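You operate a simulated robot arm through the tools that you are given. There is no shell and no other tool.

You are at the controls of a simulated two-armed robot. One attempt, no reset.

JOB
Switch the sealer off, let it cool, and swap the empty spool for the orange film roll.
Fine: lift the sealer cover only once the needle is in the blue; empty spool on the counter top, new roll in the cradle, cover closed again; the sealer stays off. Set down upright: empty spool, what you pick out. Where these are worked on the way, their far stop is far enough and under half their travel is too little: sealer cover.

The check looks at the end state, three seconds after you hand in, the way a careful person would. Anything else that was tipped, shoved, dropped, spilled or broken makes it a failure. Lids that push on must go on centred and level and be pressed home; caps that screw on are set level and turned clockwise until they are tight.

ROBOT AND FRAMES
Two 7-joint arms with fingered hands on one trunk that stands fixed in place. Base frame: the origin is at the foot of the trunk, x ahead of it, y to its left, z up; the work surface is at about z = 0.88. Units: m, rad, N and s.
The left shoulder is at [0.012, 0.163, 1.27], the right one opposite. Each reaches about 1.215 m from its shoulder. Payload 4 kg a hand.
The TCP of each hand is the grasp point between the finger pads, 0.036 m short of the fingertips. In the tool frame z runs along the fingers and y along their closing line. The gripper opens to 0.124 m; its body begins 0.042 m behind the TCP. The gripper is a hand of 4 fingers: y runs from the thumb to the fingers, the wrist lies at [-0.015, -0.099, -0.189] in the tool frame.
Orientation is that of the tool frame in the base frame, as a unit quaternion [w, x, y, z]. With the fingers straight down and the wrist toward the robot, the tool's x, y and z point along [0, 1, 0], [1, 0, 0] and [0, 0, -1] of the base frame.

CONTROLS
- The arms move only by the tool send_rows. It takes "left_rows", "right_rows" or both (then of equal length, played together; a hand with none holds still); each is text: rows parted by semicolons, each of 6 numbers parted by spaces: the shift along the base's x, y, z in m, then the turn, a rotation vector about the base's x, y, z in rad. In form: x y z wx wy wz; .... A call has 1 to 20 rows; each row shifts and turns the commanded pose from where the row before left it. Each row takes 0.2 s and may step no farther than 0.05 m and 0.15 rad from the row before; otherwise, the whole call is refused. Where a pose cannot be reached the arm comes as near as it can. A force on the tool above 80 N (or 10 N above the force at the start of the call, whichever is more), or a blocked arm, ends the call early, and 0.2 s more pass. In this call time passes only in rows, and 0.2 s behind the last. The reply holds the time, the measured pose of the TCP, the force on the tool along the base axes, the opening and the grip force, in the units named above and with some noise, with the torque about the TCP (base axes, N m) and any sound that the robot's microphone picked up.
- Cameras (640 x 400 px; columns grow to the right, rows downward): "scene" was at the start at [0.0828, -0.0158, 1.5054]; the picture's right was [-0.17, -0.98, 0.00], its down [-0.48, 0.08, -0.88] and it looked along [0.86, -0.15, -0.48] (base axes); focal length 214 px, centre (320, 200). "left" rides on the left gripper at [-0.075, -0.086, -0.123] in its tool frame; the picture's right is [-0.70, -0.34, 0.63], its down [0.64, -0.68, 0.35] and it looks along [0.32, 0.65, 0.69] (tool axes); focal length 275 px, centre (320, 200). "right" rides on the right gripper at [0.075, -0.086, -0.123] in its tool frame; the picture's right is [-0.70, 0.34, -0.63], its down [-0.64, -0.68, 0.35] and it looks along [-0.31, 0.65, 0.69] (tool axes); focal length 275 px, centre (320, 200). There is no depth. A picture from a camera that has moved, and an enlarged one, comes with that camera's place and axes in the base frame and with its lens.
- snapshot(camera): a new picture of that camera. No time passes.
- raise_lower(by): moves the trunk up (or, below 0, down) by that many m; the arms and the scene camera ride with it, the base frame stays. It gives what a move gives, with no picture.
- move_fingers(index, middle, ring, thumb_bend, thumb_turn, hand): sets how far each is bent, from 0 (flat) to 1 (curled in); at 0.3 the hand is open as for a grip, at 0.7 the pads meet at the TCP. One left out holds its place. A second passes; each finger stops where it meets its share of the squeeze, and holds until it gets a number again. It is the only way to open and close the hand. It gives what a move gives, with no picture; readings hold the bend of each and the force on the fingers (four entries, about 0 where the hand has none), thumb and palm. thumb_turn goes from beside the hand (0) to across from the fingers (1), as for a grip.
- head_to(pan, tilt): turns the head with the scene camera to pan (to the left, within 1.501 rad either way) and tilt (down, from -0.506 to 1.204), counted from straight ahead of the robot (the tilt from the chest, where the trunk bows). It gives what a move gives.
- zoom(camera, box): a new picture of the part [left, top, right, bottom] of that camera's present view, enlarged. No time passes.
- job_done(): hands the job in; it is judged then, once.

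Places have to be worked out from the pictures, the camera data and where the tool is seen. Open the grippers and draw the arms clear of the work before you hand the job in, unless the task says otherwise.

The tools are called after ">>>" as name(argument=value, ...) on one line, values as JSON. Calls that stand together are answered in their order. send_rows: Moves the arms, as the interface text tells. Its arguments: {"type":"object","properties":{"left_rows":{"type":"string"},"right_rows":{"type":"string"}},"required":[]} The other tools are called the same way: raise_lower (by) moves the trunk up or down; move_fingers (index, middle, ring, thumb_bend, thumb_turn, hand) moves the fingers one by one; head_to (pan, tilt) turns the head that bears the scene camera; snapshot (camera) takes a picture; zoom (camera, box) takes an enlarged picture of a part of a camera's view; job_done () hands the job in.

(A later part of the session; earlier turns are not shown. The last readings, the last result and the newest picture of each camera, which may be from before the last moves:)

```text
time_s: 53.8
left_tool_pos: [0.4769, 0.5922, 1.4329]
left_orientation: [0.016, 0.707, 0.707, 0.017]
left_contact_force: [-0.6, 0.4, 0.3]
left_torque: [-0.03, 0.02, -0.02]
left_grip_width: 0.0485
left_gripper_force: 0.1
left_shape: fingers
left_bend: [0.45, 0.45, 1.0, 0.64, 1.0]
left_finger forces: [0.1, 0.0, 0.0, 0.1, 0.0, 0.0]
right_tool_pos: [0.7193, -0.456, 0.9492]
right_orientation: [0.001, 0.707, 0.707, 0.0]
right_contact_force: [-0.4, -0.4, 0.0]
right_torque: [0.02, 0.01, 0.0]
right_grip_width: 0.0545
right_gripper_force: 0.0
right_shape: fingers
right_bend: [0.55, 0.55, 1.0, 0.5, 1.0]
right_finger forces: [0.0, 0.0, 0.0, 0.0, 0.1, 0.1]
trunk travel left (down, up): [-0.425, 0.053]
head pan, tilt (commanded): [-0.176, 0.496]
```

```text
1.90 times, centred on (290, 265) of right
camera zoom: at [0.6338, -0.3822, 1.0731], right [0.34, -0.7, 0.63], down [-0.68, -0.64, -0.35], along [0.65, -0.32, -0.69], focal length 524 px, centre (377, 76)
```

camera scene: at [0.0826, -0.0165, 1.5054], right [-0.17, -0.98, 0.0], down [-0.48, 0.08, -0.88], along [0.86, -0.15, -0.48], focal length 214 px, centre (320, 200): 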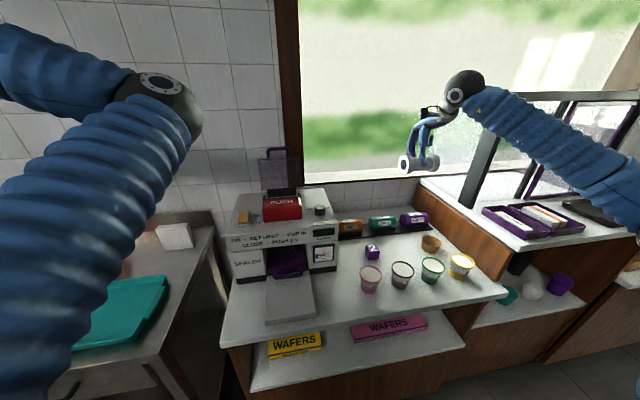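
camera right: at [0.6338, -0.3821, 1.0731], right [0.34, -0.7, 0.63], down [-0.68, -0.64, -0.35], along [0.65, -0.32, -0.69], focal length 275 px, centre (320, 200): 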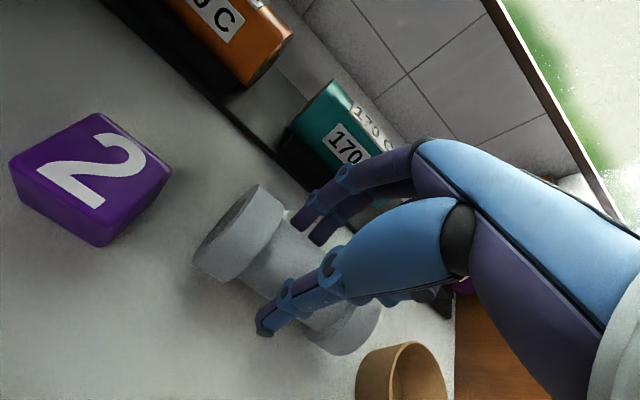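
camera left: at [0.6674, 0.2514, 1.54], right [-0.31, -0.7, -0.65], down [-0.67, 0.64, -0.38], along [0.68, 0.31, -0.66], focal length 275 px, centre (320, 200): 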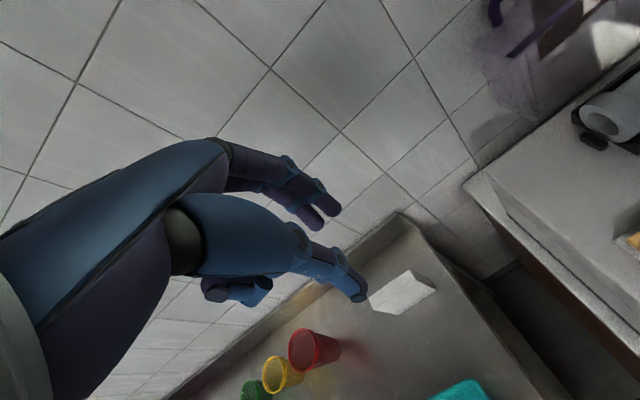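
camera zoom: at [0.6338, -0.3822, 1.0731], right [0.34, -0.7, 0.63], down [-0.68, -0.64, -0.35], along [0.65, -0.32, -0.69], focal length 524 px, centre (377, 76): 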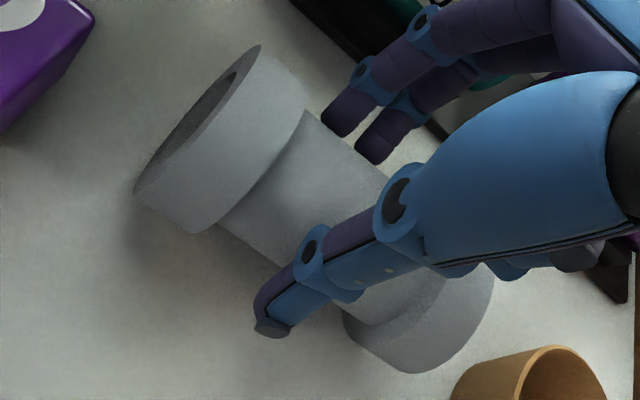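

The spool is lying still. I open a bit wider and lift straight up.

>>> move_fingers(hand="right", index=0.48, middle=0.48, thumb_bend=0.43)

>>> send_rows(right_rows="0 0 0.01 0 0 0; 0 0 0.015 0 0 0; 0 0 0.02 0 0 0; 0 0 0.03 0 0 0; 0 0 0.04 0 0 0; 0 0 0.04 0 0 0; 0 0 0.04 0 0 0")

>>> zoom(camera="scene", box=[330, 200, 470, 290])

>>> snapshot(camera="right")

```text
time_s: 54.8
left_tool_pos: [0.4768, 0.5919, 1.4326]
left_orientation: [0.016, 0.707, 0.707, 0.016]
left_contact_force: [-0.3, 0.8, -0.6]
left_torque: [0.03, 0.01, 0.04]
left_grip_width: 0.0485
left_gripper_force: 0.1
left_shape: fingers
left_bend: [0.45, 0.45, 1.0, 0.64, 1.0]
left_finger forces: [0.0, 0.0, 0.0, 0.0, 0.0, 0.1]
right_tool_pos: [0.72, -0.4551, 0.9495]
right_orientation: [0.001, 0.707, 0.707, 0.001]
right_contact_force: [0.9, -0.4, -0.5]
right_torque: [0.02, 0.0, 0.0]
right_grip_width: 0.0758
right_gripper_force: 0.1
right_shape: fingers
right_bend: [0.48, 0.48, 1.0, 0.43, 0.99]
right_finger forces: [0.0, 0.1, 0.1, 0.0, 0.0, 0.0]
trunk travel left (down, up): [-0.425, 0.053]
head pan, tilt (commanded): [-0.176, 0.496]
```

```text
time_s: 56.4
left_tool_pos: [0.4763, 0.5925, 1.4319]
left_orientation: [0.017, 0.707, 0.707, 0.015]
left_contact_force: [-0.7, 0.7, 0.1]
left_torque: [-0.01, 0.0, 0.01]
left_grip_width: 0.0484
left_gripper_force: 0.0
left_shape: fingers
left_bend: [0.45, 0.45, 1.0, 0.64, 1.0]
left_finger forces: [0.0, 0.1, 0.0, 0.0, 0.0, 0.1]
right_tool_pos: [0.7186, -0.4557, 1.1436]
right_orientation: [-0.001, 0.707, 0.707, 0.0]
right_contact_force: [0.5, 1.0, -0.2]
right_torque: [-0.03, 0.02, 0.0]
right_grip_width: 0.0759
right_gripper_force: 0.0
right_shape: fingers
right_bend: [0.48, 0.48, 1.0, 0.43, 0.99]
right_finger forces: [0.0, 0.0, 0.0, 0.1, 0.1, 0.1]
trunk travel left (down, up): [-0.425, 0.053]
head pan, tilt (commanded): [-0.176, 0.496]
```

```text
4.44 times, centred on (400, 245) of scene
camera zoom: at [0.0826, -0.0154, 1.5055], right [-0.18, -0.98, 0.0], down [-0.48, 0.08, -0.88], along [0.86, -0.15, -0.48], focal length 953 px, centre (-36, 0)
```

zoom: 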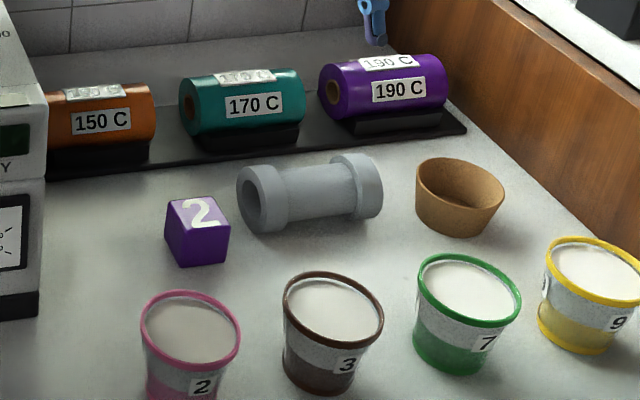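

```text
taken
camera right: at [0.6327, -0.3809, 1.2683], right [0.34, -0.7, 0.63], down [-0.68, -0.64, -0.35], along [0.65, -0.32, -0.69], focal length 275 px, centre (320, 200)
```

right: 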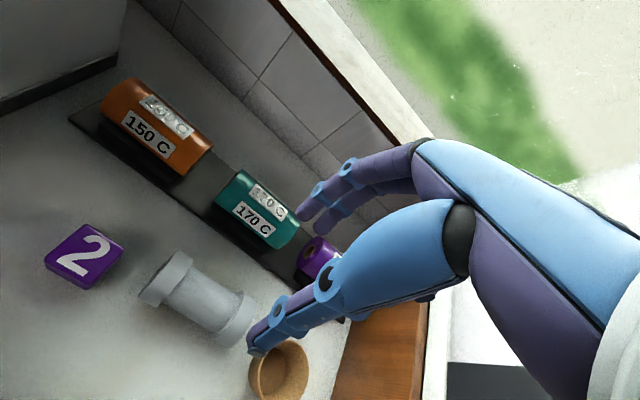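

The spool stays put. Now the orange roll: I zoom in to measure it and its stand.

>>> zoom(camera="right", box=[60, 60, 260, 240])

>>> zoom(camera="scene", box=[330, 210, 400, 255])

```text
2.22 times, centred on (160, 150) of right
camera zoom: at [0.6327, -0.3809, 1.2683], right [0.34, -0.7, 0.63], down [-0.68, -0.64, -0.35], along [0.65, -0.32, -0.69], focal length 612 px, centre (676, 311)
```

zoom: 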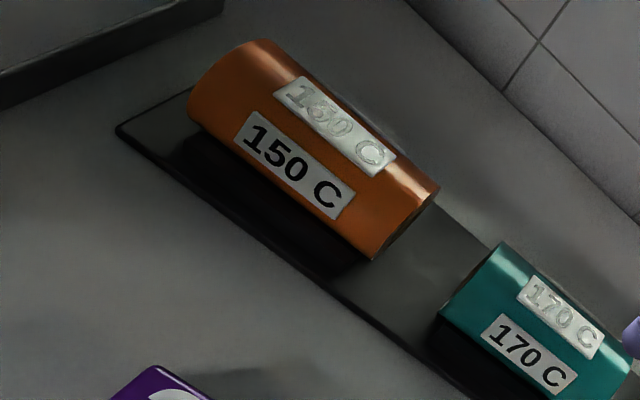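

```text
8.89 times, centred on (365, 232) of scene
camera zoom: at [0.0826, -0.0154, 1.5055], right [-0.18, -0.98, 0.0], down [-0.48, 0.08, -0.88], along [0.86, -0.15, -0.48], focal length 1906 px, centre (-80, -89)
```

zoom: 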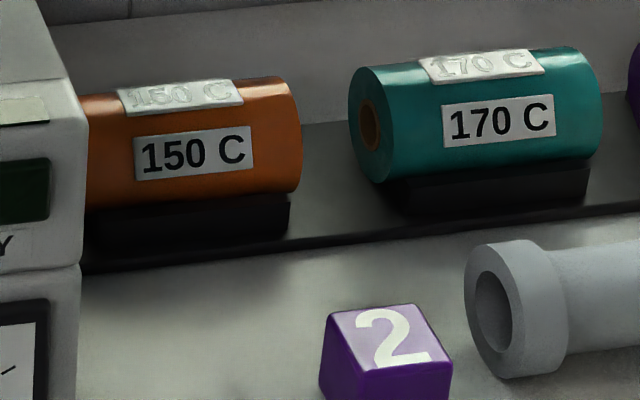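

Roll: axis x≈0.850, z≈0.935, r≈0.028, y from -0.236 to -0.351 (centre -0.2935). I move the right hand above it.

>>> send_rows(right_rows="0.028 0.0327 -0.005 0 0 0; 0.028 0.0327 -0.005 0 0 0; 0.028 0.0327 -0.005 0 0 0; 0.028 0.0327 -0.005 0 0 0; 0.028 0.0327 -0.005 0 0 0")

>>> snapshot(camera="right")

>>> zoom(camera="scene", box=[310, 160, 430, 260])

```text
time_s: 57.6
left_tool_pos: [0.4766, 0.5925, 1.4306]
left_orientation: [0.017, 0.707, 0.707, 0.016]
left_contact_force: [0.0, 0.0, -1.2]
left_torque: [0.02, -0.03, 0.02]
left_grip_width: 0.0483
left_gripper_force: 0.0
left_shape: fingers
left_bend: [0.45, 0.45, 1.0, 0.64, 1.0]
left_finger forces: [0.0, 0.0, 0.0, 0.0, 0.0, 0.0]
right_tool_pos: [0.8609, -0.2908, 1.1195]
right_orientation: [0.0, 0.708, 0.706, -0.001]
right_contact_force: [0.1, -1.0, -0.3]
right_torque: [0.03, 0.0, 0.0]
right_grip_width: 0.076
right_gripper_force: 0.2
right_shape: fingers
right_bend: [0.48, 0.48, 1.0, 0.43, 0.99]
right_finger forces: [0.0, 0.0, 0.0, 0.0, 0.0, 0.1]
trunk travel left (down, up): [-0.425, 0.053]
head pan, tilt (commanded): [-0.176, 0.496]
```

```text
taken
camera right: at [0.7746, -0.2181, 1.2427], right [0.34, -0.7, 0.63], down [-0.68, -0.64, -0.34], along [0.65, -0.32, -0.69], focal length 275 px, centre (320, 200)
```

right: 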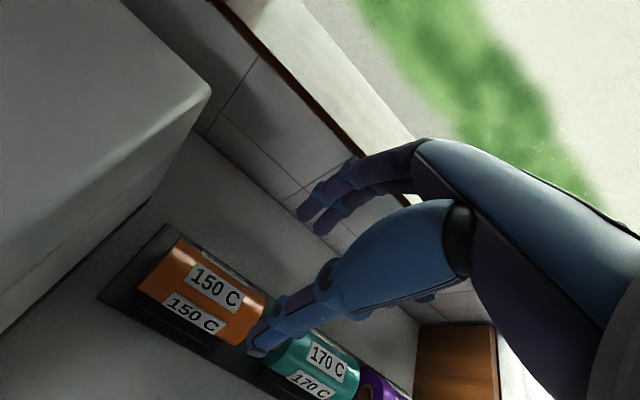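

```text
4.00 times, centred on (370, 210) of scene
camera zoom: at [0.0837, -0.0148, 1.5054], right [-0.18, -0.98, 0.0], down [-0.48, 0.08, -0.88], along [0.86, -0.16, -0.48], focal length 858 px, centre (120, 160)
```

zoom: 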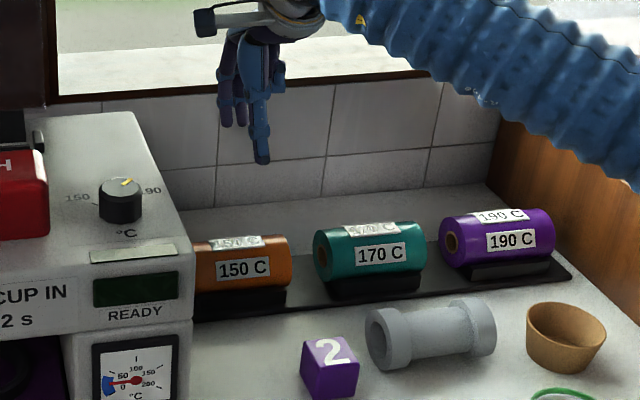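

I zoom on the roll from here to refine its centre line before descending.

>>> zoom(camera="right", box=[90, 210, 330, 390])

```text
2.22 times, centred on (210, 300) of right
camera zoom: at [0.7746, -0.2181, 1.2427], right [0.34, -0.7, 0.63], down [-0.68, -0.64, -0.34], along [0.65, -0.32, -0.69], focal length 612 px, centre (564, -22)
```

zoom: 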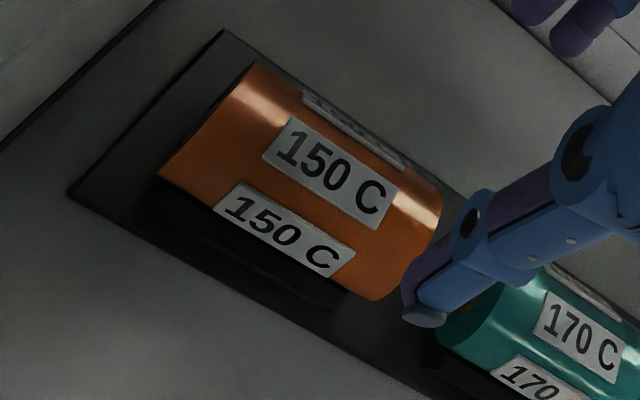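

I descend to just above the roll and compare the thumb tip against the roll's outline in the scene view.

>>> send_rows(right_rows="0.003 -0.001 -0.035 0 0 0; 0 0 -0.035 0 0 0; 0 0 -0.03 0 0 0; 0 0 -0.02 0 0 0")

>>> zoom(camera="scene", box=[320, 190, 400, 250])

>>> zoom(camera="right", box=[90, 160, 410, 400])

```text
time_s: 58.6
left_tool_pos: [0.4761, 0.5919, 1.4327]
left_orientation: [0.016, 0.706, 0.707, 0.016]
left_contact_force: [-0.5, 0.1, -0.7]
left_torque: [-0.02, -0.01, 0.02]
left_grip_width: 0.0483
left_gripper_force: 0.1
left_shape: fingers
left_bend: [0.45, 0.45, 1.0, 0.64, 1.0]
left_finger forces: [0.0, 0.0, 0.0, 0.0, 0.0, 0.1]
right_tool_pos: [0.8626, -0.2926, 0.9996]
right_orientation: [0.0, 0.708, 0.706, 0.0]
right_contact_force: [0.2, -0.3, 0.0]
right_torque: [-0.03, 0.01, -0.03]
right_grip_width: 0.0754
right_gripper_force: 0.0
right_shape: fingers
right_bend: [0.48, 0.48, 1.0, 0.43, 0.99]
right_finger forces: [0.0, 0.0, 0.1, 0.1, 0.0, 0.0]
trunk travel left (down, up): [-0.425, 0.053]
head pan, tilt (commanded): [-0.176, 0.496]
```

```text
6.67 times, centred on (360, 220) of scene
camera zoom: at [0.0834, -0.0158, 1.5054], right [-0.17, -0.98, 0.0], down [-0.48, 0.08, -0.88], along [0.86, -0.15, -0.48], focal length 1430 px, centre (53, 67)
```

zoom: 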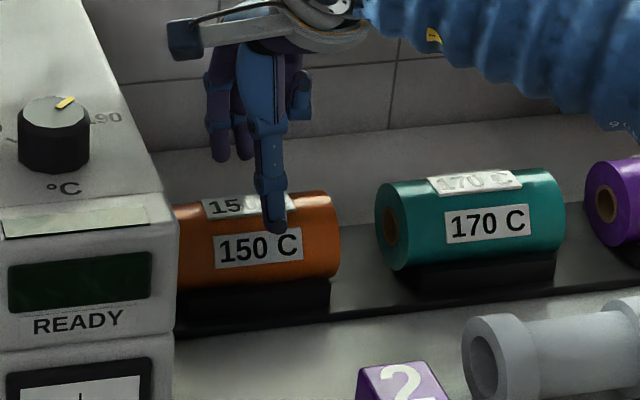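

```text
1.67 times, centred on (250, 280) of right
camera zoom: at [0.7774, -0.2194, 1.1229], right [0.34, -0.7, 0.63], down [-0.68, -0.64, -0.35], along [0.65, -0.32, -0.69], focal length 459 px, centre (437, 67)
```

zoom: 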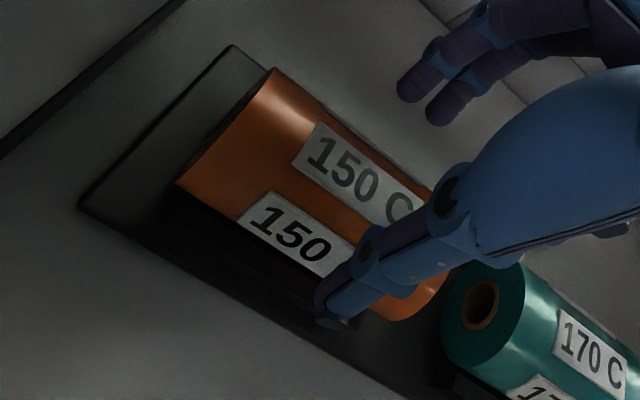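

Both views agree on the axis at about (0.857, 0.929) with r≈0.029. I lower to put the fingertips about level with the axis.

>>> send_rows(right_rows="0.002 0 -0.012 0 0 0; 0 0 -0.012 0 0 0; 0 0 -0.012 0 0 0")

>>> zoom(camera="scene", box=[320, 190, 400, 250])

>>> zoom(camera="right", box=[90, 160, 410, 400])

```text
time_s: 59.4
left_tool_pos: [0.4761, 0.5922, 1.4315]
left_orientation: [0.016, 0.707, 0.707, 0.016]
left_contact_force: [0.1, 0.1, 0.3]
left_torque: [-0.02, 0.01, 0.0]
left_grip_width: 0.0482
left_gripper_force: 0.0
left_shape: fingers
left_bend: [0.45, 0.45, 1.0, 0.64, 1.0]
left_finger forces: [0.0, 0.0, 0.0, 0.1, 0.1, 0.0]
right_tool_pos: [0.8642, -0.292, 0.9637]
right_orientation: [-0.001, 0.708, 0.707, 0.0]
right_contact_force: [-0.5, 0.4, -0.5]
right_torque: [0.02, 0.01, 0.0]
right_grip_width: 0.0758
right_gripper_force: 0.0
right_shape: fingers
right_bend: [0.48, 0.48, 1.0, 0.43, 0.99]
right_finger forces: [0.0, 0.1, 0.0, 0.0, 0.0, 0.0]
trunk travel left (down, up): [-0.425, 0.053]
head pan, tilt (commanded): [-0.176, 0.496]
```

```text
6.67 times, centred on (360, 220) of scene
camera zoom: at [0.0831, -0.0159, 1.5054], right [-0.17, -0.98, 0.0], down [-0.48, 0.08, -0.88], along [0.86, -0.15, -0.48], focal length 1430 px, centre (53, 67)
```

zoom: 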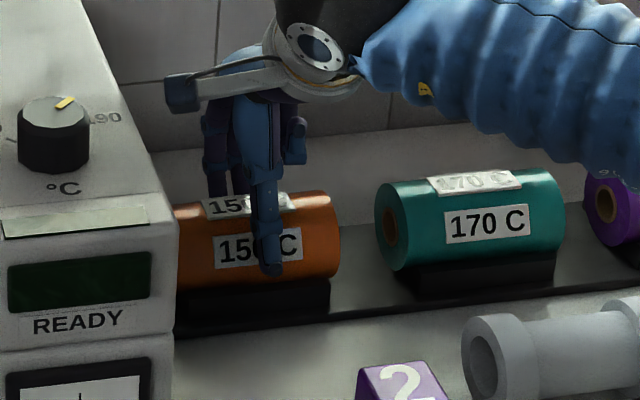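

```text
1.67 times, centred on (250, 280) of right
camera zoom: at [0.7791, -0.2199, 1.0871], right [0.34, -0.7, 0.63], down [-0.68, -0.64, -0.35], along [0.65, -0.32, -0.69], focal length 459 px, centre (437, 67)
```

zoom: 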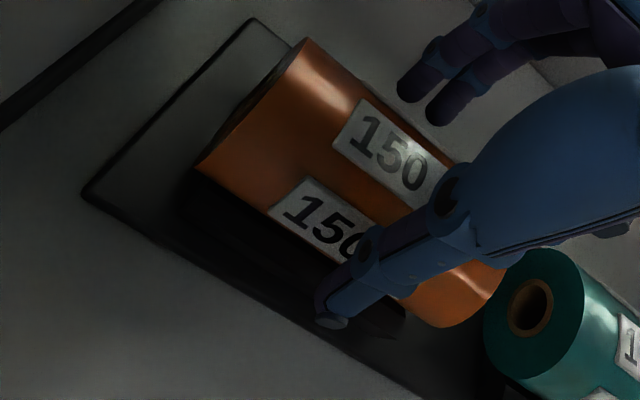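

Fingers straddle the orange roll with clearance. I close on it.

>>> move_fingers(hand="right", index=0.72, middle=0.72, thumb_bend=0.72)

>>> zoom(camera="scene", box=[320, 190, 400, 250])

>>> zoom(camera="right", box=[90, 160, 410, 400])

```text
time_s: 60.4
left_tool_pos: [0.4764, 0.5937, 1.4325]
left_orientation: [0.016, 0.707, 0.707, 0.017]
left_contact_force: [-0.9, -0.1, 0.4]
left_torque: [0.01, 0.02, 0.01]
left_grip_width: 0.0482
left_gripper_force: 0.1
left_shape: fingers
left_bend: [0.45, 0.45, 1.0, 0.64, 1.0]
left_finger forces: [0.0, 0.0, 0.0, 0.1, 0.0, 0.1]
right_tool_pos: [0.8645, -0.2939, 0.9635]
right_orientation: [-0.001, 0.707, 0.707, 0.001]
right_contact_force: [4.6, -1.5, 4.2]
right_torque: [-0.05, -0.12, -0.19]
right_grip_width: 0.0565
right_gripper_force: 23.0
right_shape: fingers
right_bend: [0.57, 0.57, 1.0, 0.55, 1.0]
right_finger forces: [13.3, 13.1, 0.1, 0.0, 19.9, 0.0]
trunk travel left (down, up): [-0.425, 0.053]
head pan, tilt (commanded): [-0.176, 0.496]
```

```text
6.67 times, centred on (360, 220) of scene
camera zoom: at [0.083, -0.0158, 1.5055], right [-0.17, -0.98, 0.0], down [-0.48, 0.08, -0.88], along [0.86, -0.15, -0.48], focal length 1430 px, centre (53, 67)
```

zoom: 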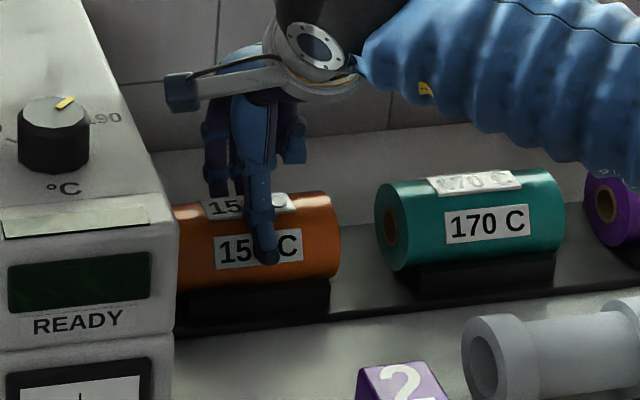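

```text
1.67 times, centred on (250, 280) of right
camera zoom: at [0.7791, -0.2198, 1.0877], right [0.34, -0.7, 0.63], down [-0.68, -0.64, -0.35], along [0.65, -0.32, -0.69], focal length 459 px, centre (437, 67)
```

zoom: 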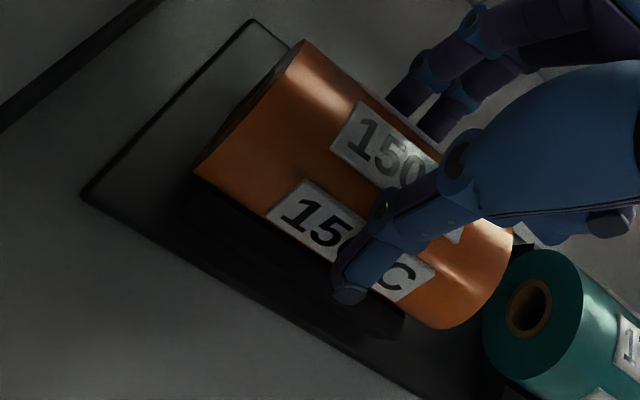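

Grip holds at 56.5 mm, ~23 N. I lift slowly and check for slipping.

>>> send_rows(right_rows="-0.001 0 0.004 0 0 0; -0.001 0 0.006 0 0 0; 0 0 0.008 0 0 0; 0 0 0.01 0 0 0")

>>> zoom(camera="scene", box=[320, 190, 400, 250])

>>> zoom(camera="right", box=[90, 160, 410, 400])

```text
time_s: 61.4
left_tool_pos: [0.4755, 0.5916, 1.4316]
left_orientation: [0.016, 0.707, 0.707, 0.016]
left_contact_force: [-0.3, 0.3, 0.4]
left_torque: [-0.01, -0.03, -0.02]
left_grip_width: 0.0481
left_gripper_force: 0.1
left_shape: fingers
left_bend: [0.45, 0.45, 1.0, 0.64, 1.0]
left_finger forces: [0.1, 0.0, 0.0, 0.0, 0.1, 0.0]
right_tool_pos: [0.8617, -0.2937, 0.9901]
right_orientation: [-0.001, 0.708, 0.706, -0.001]
right_contact_force: [-0.4, 0.3, -1.7]
right_torque: [-0.04, 0.0, -0.01]
right_grip_width: 0.0461
right_gripper_force: 15.7
right_shape: fingers
right_bend: [0.59, 0.59, 1.0, 0.58, 1.0]
right_finger forces: [7.3, 7.9, 0.1, 0.0, 15.1, 0.0]
trunk travel left (down, up): [-0.425, 0.053]
head pan, tilt (commanded): [-0.176, 0.496]
```

```text
6.67 times, centred on (360, 220) of scene
camera zoom: at [0.0828, -0.0157, 1.5054], right [-0.18, -0.98, 0.0], down [-0.48, 0.08, -0.88], along [0.86, -0.15, -0.48], focal length 1430 px, centre (53, 67)
```

zoom: 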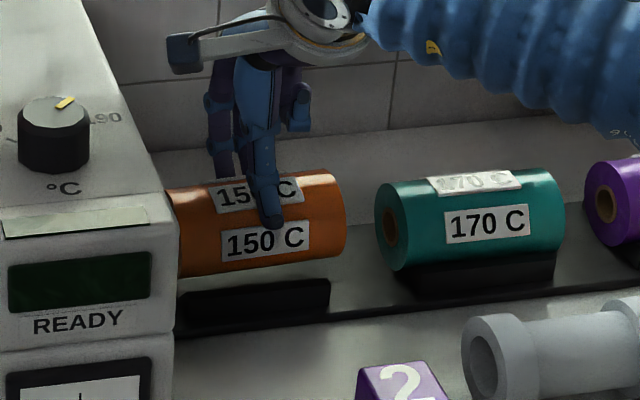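

```text
1.67 times, centred on (250, 280) of right
camera zoom: at [0.7768, -0.2195, 1.1145], right [0.34, -0.7, 0.63], down [-0.68, -0.64, -0.34], along [0.65, -0.32, -0.69], focal length 459 px, centre (437, 67)
```

zoom: 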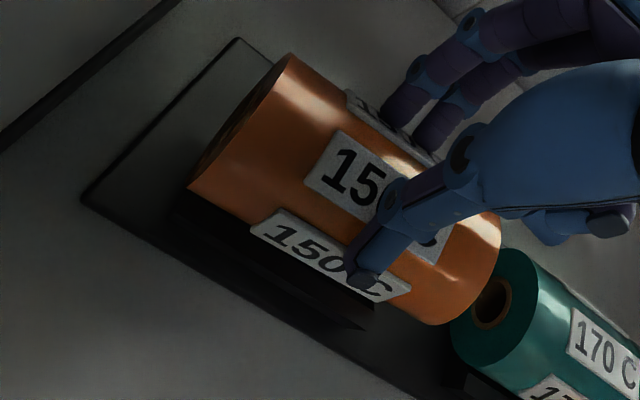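

The pads are above the roll's equator and it's slipping (width 46 mm), so I set it straight back on its saddle and will regrip lower.

>>> send_rows(right_rows="0 0 -0.006 0 0 0; 0 0 -0.006 0 0 0; 0.001 0 -0.004 0 0 0; 0.001 0 -0.003 0 0 0")

>>> zoom(camera="scene", box=[320, 190, 400, 250])

```text
time_s: 62.4
left_tool_pos: [0.4757, 0.5932, 1.4329]
left_orientation: [0.016, 0.707, 0.707, 0.017]
left_contact_force: [-1.6, -0.3, 0.3]
left_torque: [0.01, 0.01, 0.0]
left_grip_width: 0.0483
left_gripper_force: 0.0
left_shape: fingers
left_bend: [0.45, 0.45, 1.0, 0.64, 1.0]
left_finger forces: [0.0, 0.1, 0.0, 0.0, 0.1, 0.0]
right_tool_pos: [0.8647, -0.2919, 0.9751]
right_orientation: [0.0, 0.708, 0.706, 0.0]
right_contact_force: [3.7, 0.8, 9.6]
right_torque: [0.04, -0.04, -0.18]
right_grip_width: 0.046
right_gripper_force: 19.1
right_shape: fingers
right_bend: [0.59, 0.59, 1.0, 0.58, 1.0]
right_finger forces: [10.9, 9.3, 0.1, 0.1, 18.2, 0.0]
trunk travel left (down, up): [-0.425, 0.053]
head pan, tilt (commanded): [-0.176, 0.496]
```

```text
6.67 times, centred on (360, 220) of scene
camera zoom: at [0.0825, -0.0154, 1.5056], right [-0.17, -0.98, 0.0], down [-0.48, 0.08, -0.88], along [0.86, -0.15, -0.48], focal length 1430 px, centre (53, 67)
```

zoom: 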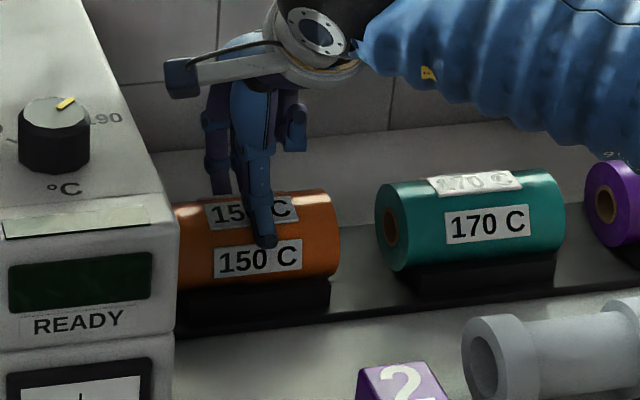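

The roll is back on its saddle but rolled about 13° forward in the slip. While still gripping its top I twist the hand back +13° about the roll's axis to restore its orientation.

>>> send_rows(right_rows="0 0 0.002 0 0 0; 0.0026 0 -0.0003 0 0.058 0; 0.0026 0 -0.0004 0 0.058 0; 0.0026 0 -0.0006 0 0.058 0; 0.0026 0 -0.0008 0 0.058 0")

>>> zoom(camera="scene", box=[320, 190, 400, 250])

>>> snapshot(camera="right")

```text
time_s: 63.6
left_tool_pos: [0.4774, 0.5929, 1.4314]
left_orientation: [0.016, 0.707, 0.707, 0.016]
left_contact_force: [0.4, 0.0, 0.5]
left_torque: [0.01, 0.02, 0.01]
left_grip_width: 0.0482
left_gripper_force: 0.2
left_shape: fingers
left_bend: [0.45, 0.45, 1.0, 0.64, 1.0]
left_finger forces: [0.0, 0.0, 0.1, 0.0, 0.0, 0.0]
right_tool_pos: [0.8763, -0.2927, 0.9719]
right_orientation: [-0.082, 0.703, 0.702, -0.083]
right_contact_force: [6.8, -0.6, 1.8]
right_torque: [0.0, -0.27, -0.04]
right_grip_width: 0.0455
right_gripper_force: 18.0
right_shape: fingers
right_bend: [0.59, 0.59, 1.0, 0.58, 1.0]
right_finger forces: [10.5, 10.6, 0.0, 0.0, 14.3, 0.0]
trunk travel left (down, up): [-0.425, 0.053]
head pan, tilt (commanded): [-0.176, 0.496]
```

```text
6.67 times, centred on (360, 220) of scene
camera zoom: at [0.0837, -0.0155, 1.5054], right [-0.18, -0.98, 0.0], down [-0.48, 0.08, -0.88], along [0.86, -0.15, -0.48], focal length 1430 px, centre (53, 67)
```

zoom: 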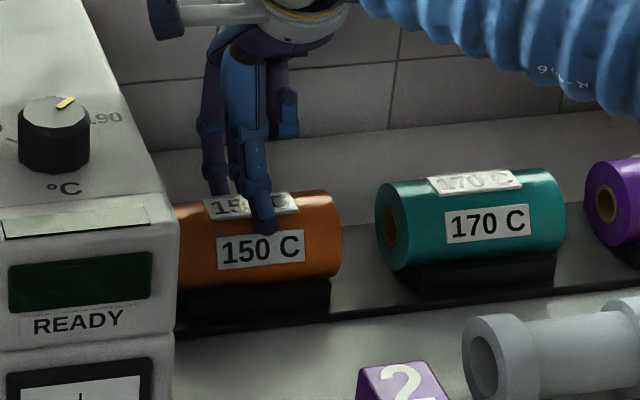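

```text
taken
camera right: at [0.8205, -0.2198, 1.1121], right [0.47, -0.7, 0.54], down [-0.74, -0.64, -0.18], along [0.47, -0.32, -0.82], focal length 275 px, centre (320, 200)
```

right: 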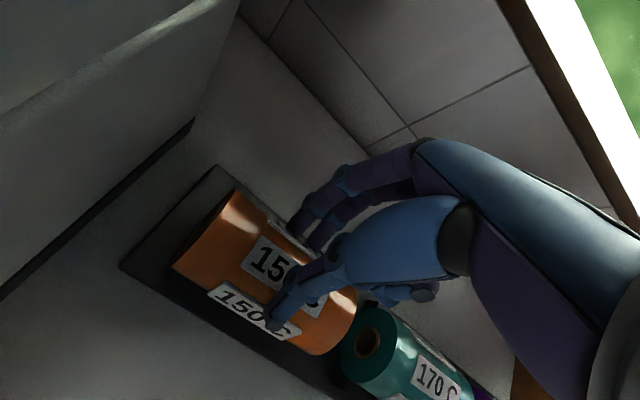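

The front label is back where it started. I release, rotate the open hand back to vertical and lower it for a grip at the equator.

>>> move_fingers(hand="right", index=0.46, middle=0.46, thumb_bend=0.43)

>>> send_rows(right_rows="-0.0026 0 0.003 0 -0.058 0; -0.0026 0 0.002 0 -0.058 0; -0.0026 0 0 0 -0.058 0; -0.0026 0 0 0 -0.058 0")

>>> zoom(camera="scene", box=[320, 190, 400, 250])

>>> zoom(camera="right", box=[90, 160, 410, 400])

```text
time_s: 64.6
left_tool_pos: [0.4772, 0.5928, 1.432]
left_orientation: [0.015, 0.707, 0.707, 0.017]
left_contact_force: [0.0, 0.2, 0.9]
left_torque: [0.0, 0.03, 0.05]
left_grip_width: 0.0485
left_gripper_force: 0.1
left_shape: fingers
left_bend: [0.45, 0.45, 1.0, 0.64, 1.0]
left_finger forces: [0.1, 0.0, 0.0, 0.0, 0.0, 0.0]
right_tool_pos: [0.8746, -0.293, 0.973]
right_orientation: [-0.082, 0.703, 0.702, -0.082]
right_contact_force: [-0.3, 0.4, 0.5]
right_torque: [-0.01, -0.01, -0.04]
right_grip_width: 0.0788
right_gripper_force: 0.0
right_shape: fingers
right_bend: [0.46, 0.46, 1.0, 0.43, 0.99]
right_finger forces: [0.0, 0.0, 0.0, 0.1, 0.0, 0.0]
trunk travel left (down, up): [-0.425, 0.053]
head pan, tilt (commanded): [-0.176, 0.496]
```

```text
time_s: 65.6
left_tool_pos: [0.4761, 0.5928, 1.4324]
left_orientation: [0.016, 0.707, 0.707, 0.016]
left_contact_force: [0.0, 0.1, -0.2]
left_torque: [-0.02, 0.0, 0.02]
left_grip_width: 0.0483
left_gripper_force: 0.1
left_shape: fingers
left_bend: [0.45, 0.45, 1.0, 0.64, 1.0]
left_finger forces: [0.1, 0.0, 0.0, 0.1, 0.0, 0.0]
right_tool_pos: [0.8653, -0.2919, 0.9788]
right_orientation: [0.0, 0.707, 0.707, 0.0]
right_contact_force: [-0.3, 0.4, 0.2]
right_torque: [0.02, -0.02, 0.03]
right_grip_width: 0.0789
right_gripper_force: 0.0
right_shape: fingers
right_bend: [0.46, 0.46, 1.0, 0.43, 0.99]
right_finger forces: [0.0, 0.0, 0.1, 0.0, 0.0, 0.0]
trunk travel left (down, up): [-0.425, 0.053]
head pan, tilt (commanded): [-0.176, 0.496]
```

```text
6.67 times, centred on (360, 220) of scene
camera zoom: at [0.0826, -0.0161, 1.5055], right [-0.17, -0.98, 0.0], down [-0.48, 0.08, -0.88], along [0.86, -0.15, -0.48], focal length 1430 px, centre (53, 67)
```

zoom: 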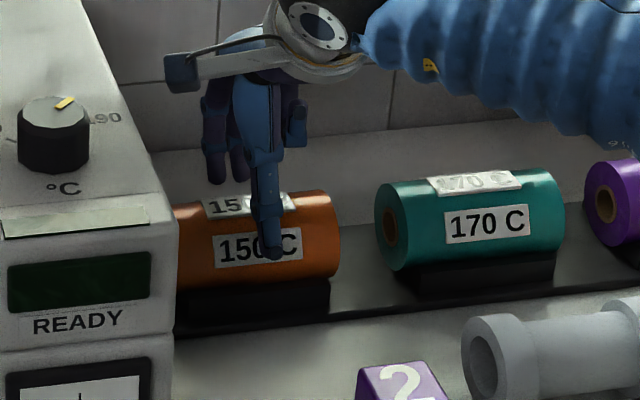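

```text
1.67 times, centred on (250, 280) of right
camera zoom: at [0.7785, -0.2191, 1.1012], right [0.34, -0.7, 0.63], down [-0.68, -0.64, -0.35], along [0.65, -0.32, -0.69], focal length 459 px, centre (437, 67)
```

zoom: 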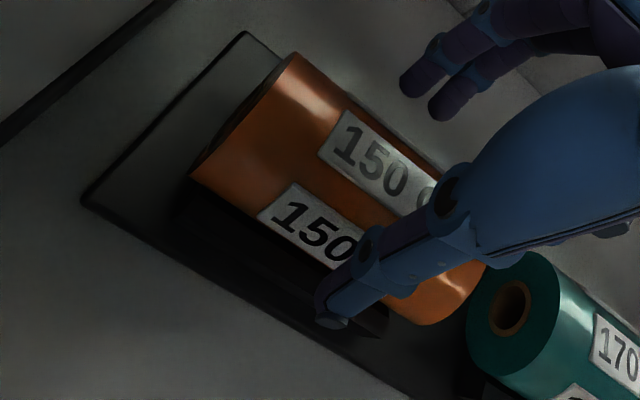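

Roll orientation is restored. I lower to grip at its equator.

>>> send_rows(right_rows="0 0 -0.008 0 0 0; 0 0 -0.008 0 0 0; 0 0 -0.006 0 0 0")

>>> move_fingers(hand="right", index=0.75, middle=0.75, thumb_bend=0.75)

>>> zoom(camera="right", box=[90, 160, 410, 400])

```text
time_s: 66.4
left_tool_pos: [0.4757, 0.5926, 1.4325]
left_orientation: [0.016, 0.707, 0.707, 0.016]
left_contact_force: [-0.9, 0.2, 0.9]
left_torque: [0.0, -0.01, 0.0]
left_grip_width: 0.0485
left_gripper_force: 0.2
left_shape: fingers
left_bend: [0.45, 0.45, 1.0, 0.64, 1.0]
left_finger forces: [0.1, 0.0, 0.1, 0.0, 0.0, 0.0]
right_tool_pos: [0.8646, -0.2933, 0.957]
right_orientation: [-0.001, 0.708, 0.706, 0.0]
right_contact_force: [0.4, -0.2, -0.1]
right_torque: [0.0, 0.02, 0.02]
right_grip_width: 0.0789
right_gripper_force: 0.1
right_shape: fingers
right_bend: [0.46, 0.46, 1.0, 0.43, 0.99]
right_finger forces: [0.0, 0.0, 0.0, 0.0, 0.1, 0.1]
trunk travel left (down, up): [-0.425, 0.053]
head pan, tilt (commanded): [-0.176, 0.496]
```

```text
time_s: 67.4
left_tool_pos: [0.4754, 0.5916, 1.4313]
left_orientation: [0.018, 0.707, 0.707, 0.016]
left_contact_force: [0.2, -0.1, -0.5]
left_torque: [-0.02, 0.0, 0.03]
left_grip_width: 0.0484
left_gripper_force: 0.1
left_shape: fingers
left_bend: [0.45, 0.45, 1.0, 0.64, 1.0]
left_finger forces: [0.0, 0.0, 0.0, 0.1, 0.1, 0.0]
right_tool_pos: [0.8658, -0.293, 0.9564]
right_orientation: [0.0, 0.708, 0.706, 0.0]
right_contact_force: [-2.8, 0.5, 5.1]
right_torque: [-0.1, -0.02, -0.22]
right_grip_width: 0.0614
right_gripper_force: 24.8
right_shape: fingers
right_bend: [0.56, 0.56, 1.0, 0.54, 1.0]
right_finger forces: [12.8, 10.9, 0.0, 0.0, 25.1, 0.0]
trunk travel left (down, up): [-0.425, 0.053]
head pan, tilt (commanded): [-0.176, 0.496]
```

```text
1.67 times, centred on (250, 280) of right
camera zoom: at [0.7782, -0.2193, 1.0799], right [0.34, -0.7, 0.63], down [-0.68, -0.64, -0.35], along [0.65, -0.32, -0.69], focal length 459 px, centre (437, 67)
```

zoom: 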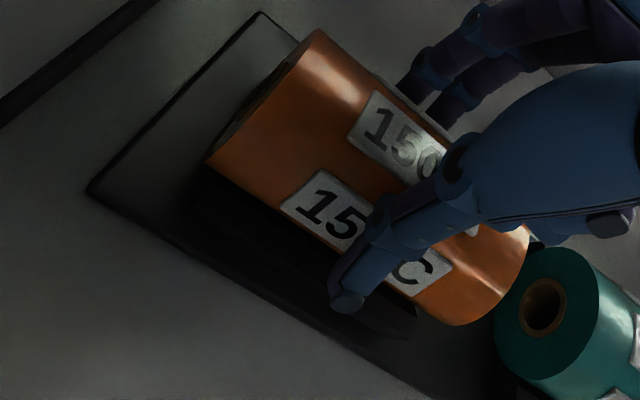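

Comparing the two widths gives r≈0.032 with the contact still ~8 mm above the equator, so I open slightly, go 7 mm lower and grip again.

>>> move_fingers(hand="right", index=0.47, middle=0.47, thumb_bend=0.44)

>>> send_rows(right_rows="0 0 -0.004 0 0 0; 0 0 -0.003 0 0 0")

>>> move_fingers(hand="right", index=0.75, middle=0.75, thumb_bend=0.75)

>>> zoom(camera="right", box=[90, 160, 410, 400])

>>> zoom(camera="scene", box=[320, 190, 400, 250])

```text
time_s: 68.4
left_tool_pos: [0.4762, 0.5922, 1.4336]
left_orientation: [0.016, 0.706, 0.707, 0.016]
left_contact_force: [0.3, -0.4, 0.7]
left_torque: [0.0, -0.01, -0.02]
left_grip_width: 0.0482
left_gripper_force: 0.1
left_shape: fingers
left_bend: [0.45, 0.45, 1.0, 0.64, 1.0]
left_finger forces: [0.0, 0.0, 0.0, 0.0, 0.1, 0.1]
right_tool_pos: [0.8643, -0.2935, 0.9561]
right_orientation: [0.001, 0.707, 0.707, 0.0]
right_contact_force: [0.0, -0.3, -0.1]
right_torque: [0.04, -0.01, 0.02]
right_grip_width: 0.0756
right_gripper_force: 0.1
right_shape: fingers
right_bend: [0.47, 0.47, 1.0, 0.44, 0.99]
right_finger forces: [0.0, 0.0, 0.0, 0.1, 0.1, 0.0]
trunk travel left (down, up): [-0.425, 0.053]
head pan, tilt (commanded): [-0.176, 0.496]
```

```text
time_s: 69.0
left_tool_pos: [0.4757, 0.5929, 1.4316]
left_orientation: [0.017, 0.707, 0.707, 0.017]
left_contact_force: [1.2, 0.3, 0.5]
left_torque: [-0.03, 0.01, 0.04]
left_grip_width: 0.0486
left_gripper_force: 0.0
left_shape: fingers
left_bend: [0.45, 0.45, 1.0, 0.64, 1.0]
left_finger forces: [0.0, 0.1, 0.0, 0.0, 0.0, 0.1]
right_tool_pos: [0.8659, -0.2929, 0.949]
right_orientation: [0.0, 0.708, 0.706, 0.0]
right_contact_force: [-0.9, 0.3, 1.2]
right_torque: [-0.02, 0.02, -0.01]
right_grip_width: 0.0762
right_gripper_force: 0.2
right_shape: fingers
right_bend: [0.47, 0.47, 1.0, 0.44, 0.99]
right_finger forces: [0.1, 0.0, 0.1, 0.1, 0.8, 0.1]
trunk travel left (down, up): [-0.425, 0.053]
head pan, tilt (commanded): [-0.176, 0.496]
```

```text
time_s: 70.0
left_tool_pos: [0.4738, 0.5934, 1.4319]
left_orientation: [0.017, 0.707, 0.707, 0.017]
left_contact_force: [0.2, 0.1, 0.0]
left_torque: [0.02, 0.0, 0.01]
left_grip_width: 0.0486
left_gripper_force: 0.1
left_shape: fingers
left_bend: [0.45, 0.45, 1.0, 0.64, 1.0]
left_finger forces: [0.0, 0.0, 0.0, 0.0, 0.0, 0.0]
right_tool_pos: [0.8637, -0.2934, 0.95]
right_orientation: [0.001, 0.708, 0.706, 0.0]
right_contact_force: [-6.7, -1.1, 10.8]
right_torque: [-0.1, -0.02, -0.2]
right_grip_width: 0.0663
right_gripper_force: 26.9
right_shape: fingers
right_bend: [0.55, 0.56, 1.0, 0.52, 1.0]
right_finger forces: [12.7, 11.0, 0.0, 0.1, 30.2, 0.1]
trunk travel left (down, up): [-0.425, 0.053]
head pan, tilt (commanded): [-0.176, 0.496]
```

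```text
1.67 times, centred on (250, 280) of right
camera zoom: at [0.7778, -0.2193, 1.0735], right [0.33, -0.7, 0.63], down [-0.68, -0.64, -0.35], along [0.65, -0.32, -0.69], focal length 459 px, centre (437, 67)
```

zoom: 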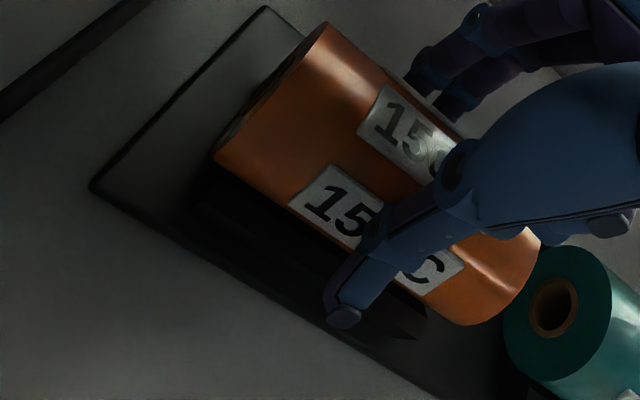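

```text
6.67 times, centred on (360, 220) of scene
camera zoom: at [0.0813, -0.0156, 1.5056], right [-0.18, -0.98, 0.0], down [-0.47, 0.08, -0.88], along [0.86, -0.15, -0.48], focal length 1430 px, centre (53, 67)
```

zoom: 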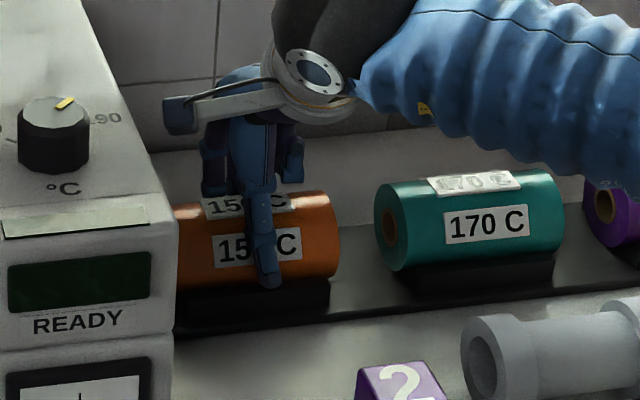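

The thumb is catching the saddle edge here, so the best height is in between: I open, raise 1 cm to TCP z≈0.960 and close again.

>>> move_fingers(hand="right", index=0.47, middle=0.47, thumb_bend=0.44)

>>> send_rows(right_rows="0 0 0.006 0 0 0; 0 0 0.0045 0 0 0")

>>> zoom(camera="scene", box=[320, 190, 400, 250])

```text
time_s: 71.0
left_tool_pos: [0.4764, 0.5924, 1.4331]
left_orientation: [0.016, 0.707, 0.707, 0.016]
left_contact_force: [-0.9, 0.4, 1.1]
left_torque: [0.03, 0.0, -0.01]
left_grip_width: 0.0486
left_gripper_force: 0.0
left_shape: fingers
left_bend: [0.45, 0.45, 1.0, 0.64, 1.0]
left_finger forces: [0.0, 0.1, 0.0, 0.0, 0.0, 0.0]
right_tool_pos: [0.8646, -0.292, 0.9494]
right_orientation: [0.001, 0.708, 0.706, 0.001]
right_contact_force: [-1.1, -0.4, -0.2]
right_torque: [0.0, -0.01, 0.01]
right_grip_width: 0.0768
right_gripper_force: 0.5
right_shape: fingers
right_bend: [0.47, 0.47, 1.0, 0.44, 0.99]
right_finger forces: [0.0, 0.1, 0.0, 0.0, 0.5, 0.0]
trunk travel left (down, up): [-0.425, 0.053]
head pan, tilt (commanded): [-0.176, 0.496]
```

```text
time_s: 71.6
left_tool_pos: [0.4753, 0.5929, 1.4339]
left_orientation: [0.016, 0.707, 0.707, 0.016]
left_contact_force: [-0.8, -0.4, -0.3]
left_torque: [0.04, 0.01, 0.0]
left_grip_width: 0.0486
left_gripper_force: 0.1
left_shape: fingers
left_bend: [0.45, 0.45, 1.0, 0.64, 1.0]
left_finger forces: [0.0, 0.1, 0.1, 0.0, 0.1, 0.1]
right_tool_pos: [0.8641, -0.2926, 0.9606]
right_orientation: [0.0, 0.708, 0.706, 0.0]
right_contact_force: [0.3, -0.4, -0.3]
right_torque: [0.01, 0.0, 0.01]
right_grip_width: 0.0759
right_gripper_force: 0.1
right_shape: fingers
right_bend: [0.47, 0.47, 1.0, 0.44, 0.99]
right_finger forces: [0.0, 0.0, 0.0, 0.1, 0.1, 0.1]
trunk travel left (down, up): [-0.425, 0.053]
head pan, tilt (commanded): [-0.176, 0.496]
```

```text
6.67 times, centred on (360, 220) of scene
camera zoom: at [0.0828, -0.0158, 1.5055], right [-0.17, -0.98, 0.0], down [-0.48, 0.08, -0.88], along [0.86, -0.15, -0.48], focal length 1430 px, centre (53, 67)
```

zoom: 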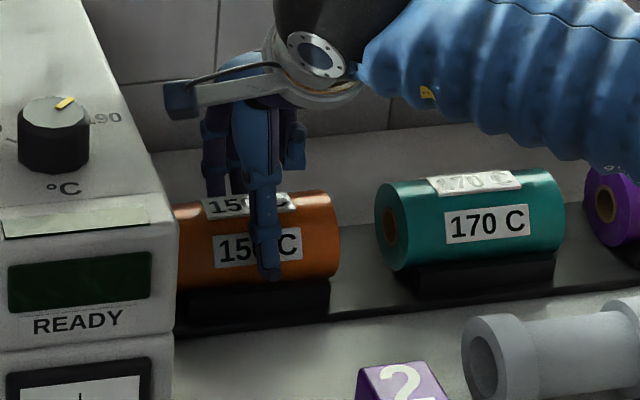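

Roll undisturbed. I close again with a firmer command.

>>> move_fingers(hand="right", index=0.85, middle=0.85, thumb_bend=0.85)

>>> zoom(camera="right", box=[90, 160, 410, 400])

```text
time_s: 72.6
left_tool_pos: [0.475, 0.5922, 1.433]
left_orientation: [0.016, 0.707, 0.707, 0.016]
left_contact_force: [0.2, -0.1, 0.4]
left_torque: [0.02, -0.01, -0.02]
left_grip_width: 0.0483
left_gripper_force: 0.0
left_shape: fingers
left_bend: [0.45, 0.45, 1.0, 0.64, 1.0]
left_finger forces: [0.0, 0.0, 0.1, 0.0, 0.0, 0.1]
right_tool_pos: [0.8644, -0.2922, 0.9601]
right_orientation: [0.0, 0.707, 0.707, 0.0]
right_contact_force: [-0.7, 0.4, 3.7]
right_torque: [0.02, -0.04, -0.05]
right_grip_width: 0.0587
right_gripper_force: 23.8
right_shape: fingers
right_bend: [0.56, 0.56, 1.0, 0.54, 1.0]
right_finger forces: [12.2, 12.9, 0.1, 0.0, 23.6, 0.0]
trunk travel left (down, up): [-0.425, 0.053]
head pan, tilt (commanded): [-0.176, 0.496]
```

```text
1.67 times, centred on (250, 280) of right
camera zoom: at [0.7787, -0.2193, 1.0834], right [0.34, -0.7, 0.63], down [-0.68, -0.64, -0.35], along [0.65, -0.32, -0.69], focal length 459 px, centre (437, 67)
```

zoom: 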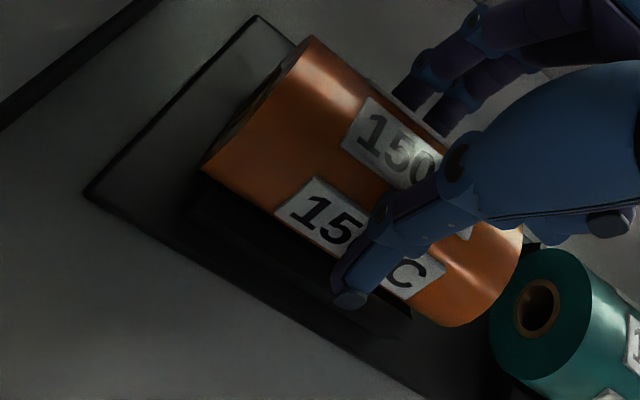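

Balanced grip now (58.7 mm, 24 N both sides). I lift in small steps and watch the width.

>>> send_rows(right_rows="0 0 0.003 0 0 0; 0 0 0.003 0 0 0; 0 0 0.003 0 0 0; 0 0 0.003 0 0 0")

>>> zoom(camera="scene", box=[320, 190, 400, 250])

```text
time_s: 73.6
left_tool_pos: [0.4769, 0.5926, 1.4318]
left_orientation: [0.016, 0.707, 0.707, 0.016]
left_contact_force: [0.7, 0.7, -0.6]
left_torque: [0.0, 0.0, -0.03]
left_grip_width: 0.0485
left_gripper_force: 0.1
left_shape: fingers
left_bend: [0.45, 0.45, 1.0, 0.64, 1.0]
left_finger forces: [0.1, 0.0, 0.1, 0.0, 0.0, 0.0]
right_tool_pos: [0.8639, -0.293, 0.9709]
right_orientation: [0.0, 0.708, 0.707, 0.0]
right_contact_force: [0.1, -1.0, -3.4]
right_torque: [-0.01, 0.0, -0.02]
right_grip_width: 0.0586
right_gripper_force: 23.4
right_shape: fingers
right_bend: [0.56, 0.56, 1.0, 0.55, 1.0]
right_finger forces: [12.2, 13.0, 0.0, 0.0, 21.4, 0.0]
trunk travel left (down, up): [-0.425, 0.053]
head pan, tilt (commanded): [-0.176, 0.496]
```

```text
6.67 times, centred on (360, 220) of scene
camera zoom: at [0.0831, -0.0159, 1.5054], right [-0.17, -0.98, 0.0], down [-0.48, 0.08, -0.88], along [0.86, -0.15, -0.48], focal length 1430 px, centre (53, 67)
```

zoom: 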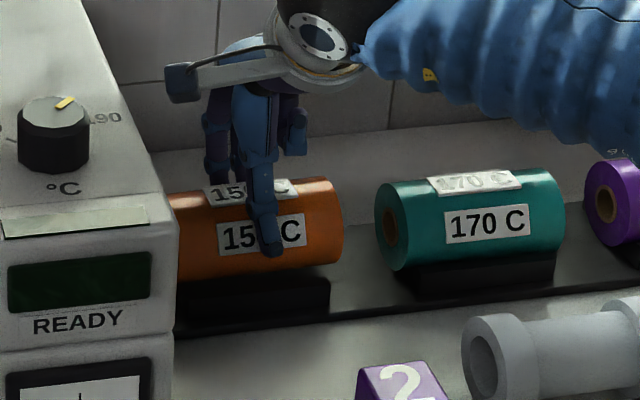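

No slip (width steady at 58.6 mm, ~3.4 N weight). I lift it clear gently.

>>> send_rows(right_rows="0 0 0.008 0 0 0; 0 0 0.014 0 0 0; 0 0 0.02 0 0 0; 0 0 0.025 0 0 0; 0 0 0.03 0 0 0; 0 0 0.03 0 0 0; 0 0 0.03 0 0 0; 0 0 0.03 0 0 0; 0 0 0.03 0 0 0; 0 0 0.03 0 0 0; 0 0 0.03 0 0 0; 0 0 0.03 0 0 0; 0 0 0.02 0 0 0; 0 0 0.01 0 0 0")

>>> snapshot(camera="right")

>>> snapshot(camera="scene")

```text
time_s: 76.6
left_tool_pos: [0.477, 0.5915, 1.4327]
left_orientation: [0.017, 0.706, 0.708, 0.017]
left_contact_force: [-0.5, -0.4, -0.1]
left_torque: [0.0, 0.02, -0.04]
left_grip_width: 0.0485
left_gripper_force: 0.1
left_shape: fingers
left_bend: [0.45, 0.45, 1.0, 0.64, 1.0]
left_finger forces: [0.1, 0.0, 0.0, 0.1, 0.1, 0.0]
right_tool_pos: [0.8641, -0.2931, 1.3084]
right_orientation: [0.0, 0.708, 0.707, -0.001]
right_contact_force: [1.2, -0.4, -3.1]
right_torque: [0.01, -0.01, -0.02]
right_grip_width: 0.0586
right_gripper_force: 22.3
right_shape: fingers
right_bend: [0.56, 0.56, 1.0, 0.55, 1.0]
right_finger forces: [11.9, 12.9, 0.0, 0.1, 21.0, 0.0]
trunk travel left (down, up): [-0.425, 0.053]
head pan, tilt (commanded): [-0.176, 0.496]
```

```text
taken
camera right: at [0.7791, -0.2191, 1.4319], right [0.34, -0.7, 0.63], down [-0.68, -0.64, -0.35], along [0.65, -0.32, -0.69], focal length 275 px, centre (320, 200)
```

right: 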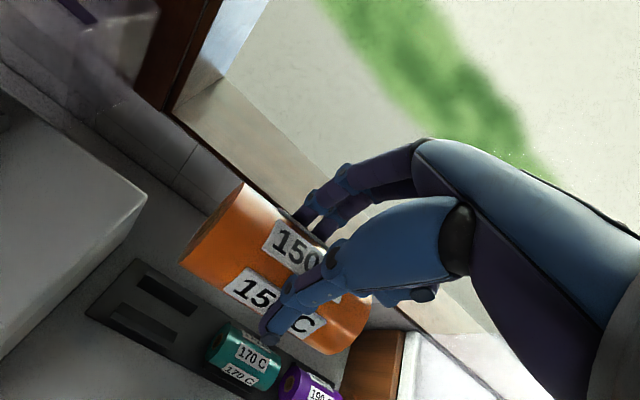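

```text
taken
camera scene: at [0.0831, -0.0158, 1.5054], right [-0.18, -0.98, 0.0], down [-0.48, 0.08, -0.88], along [0.86, -0.15, -0.48], focal length 214 px, centre (320, 200)
```

scene: 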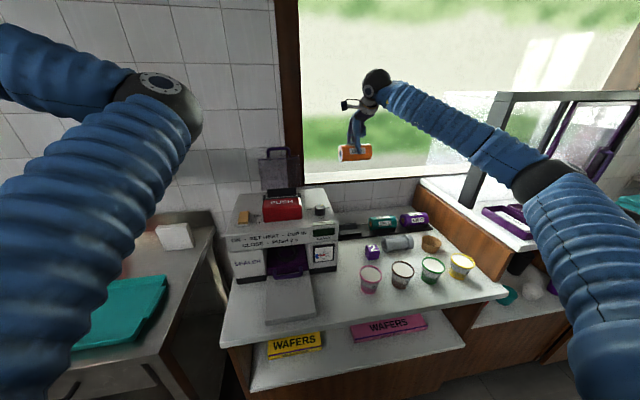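

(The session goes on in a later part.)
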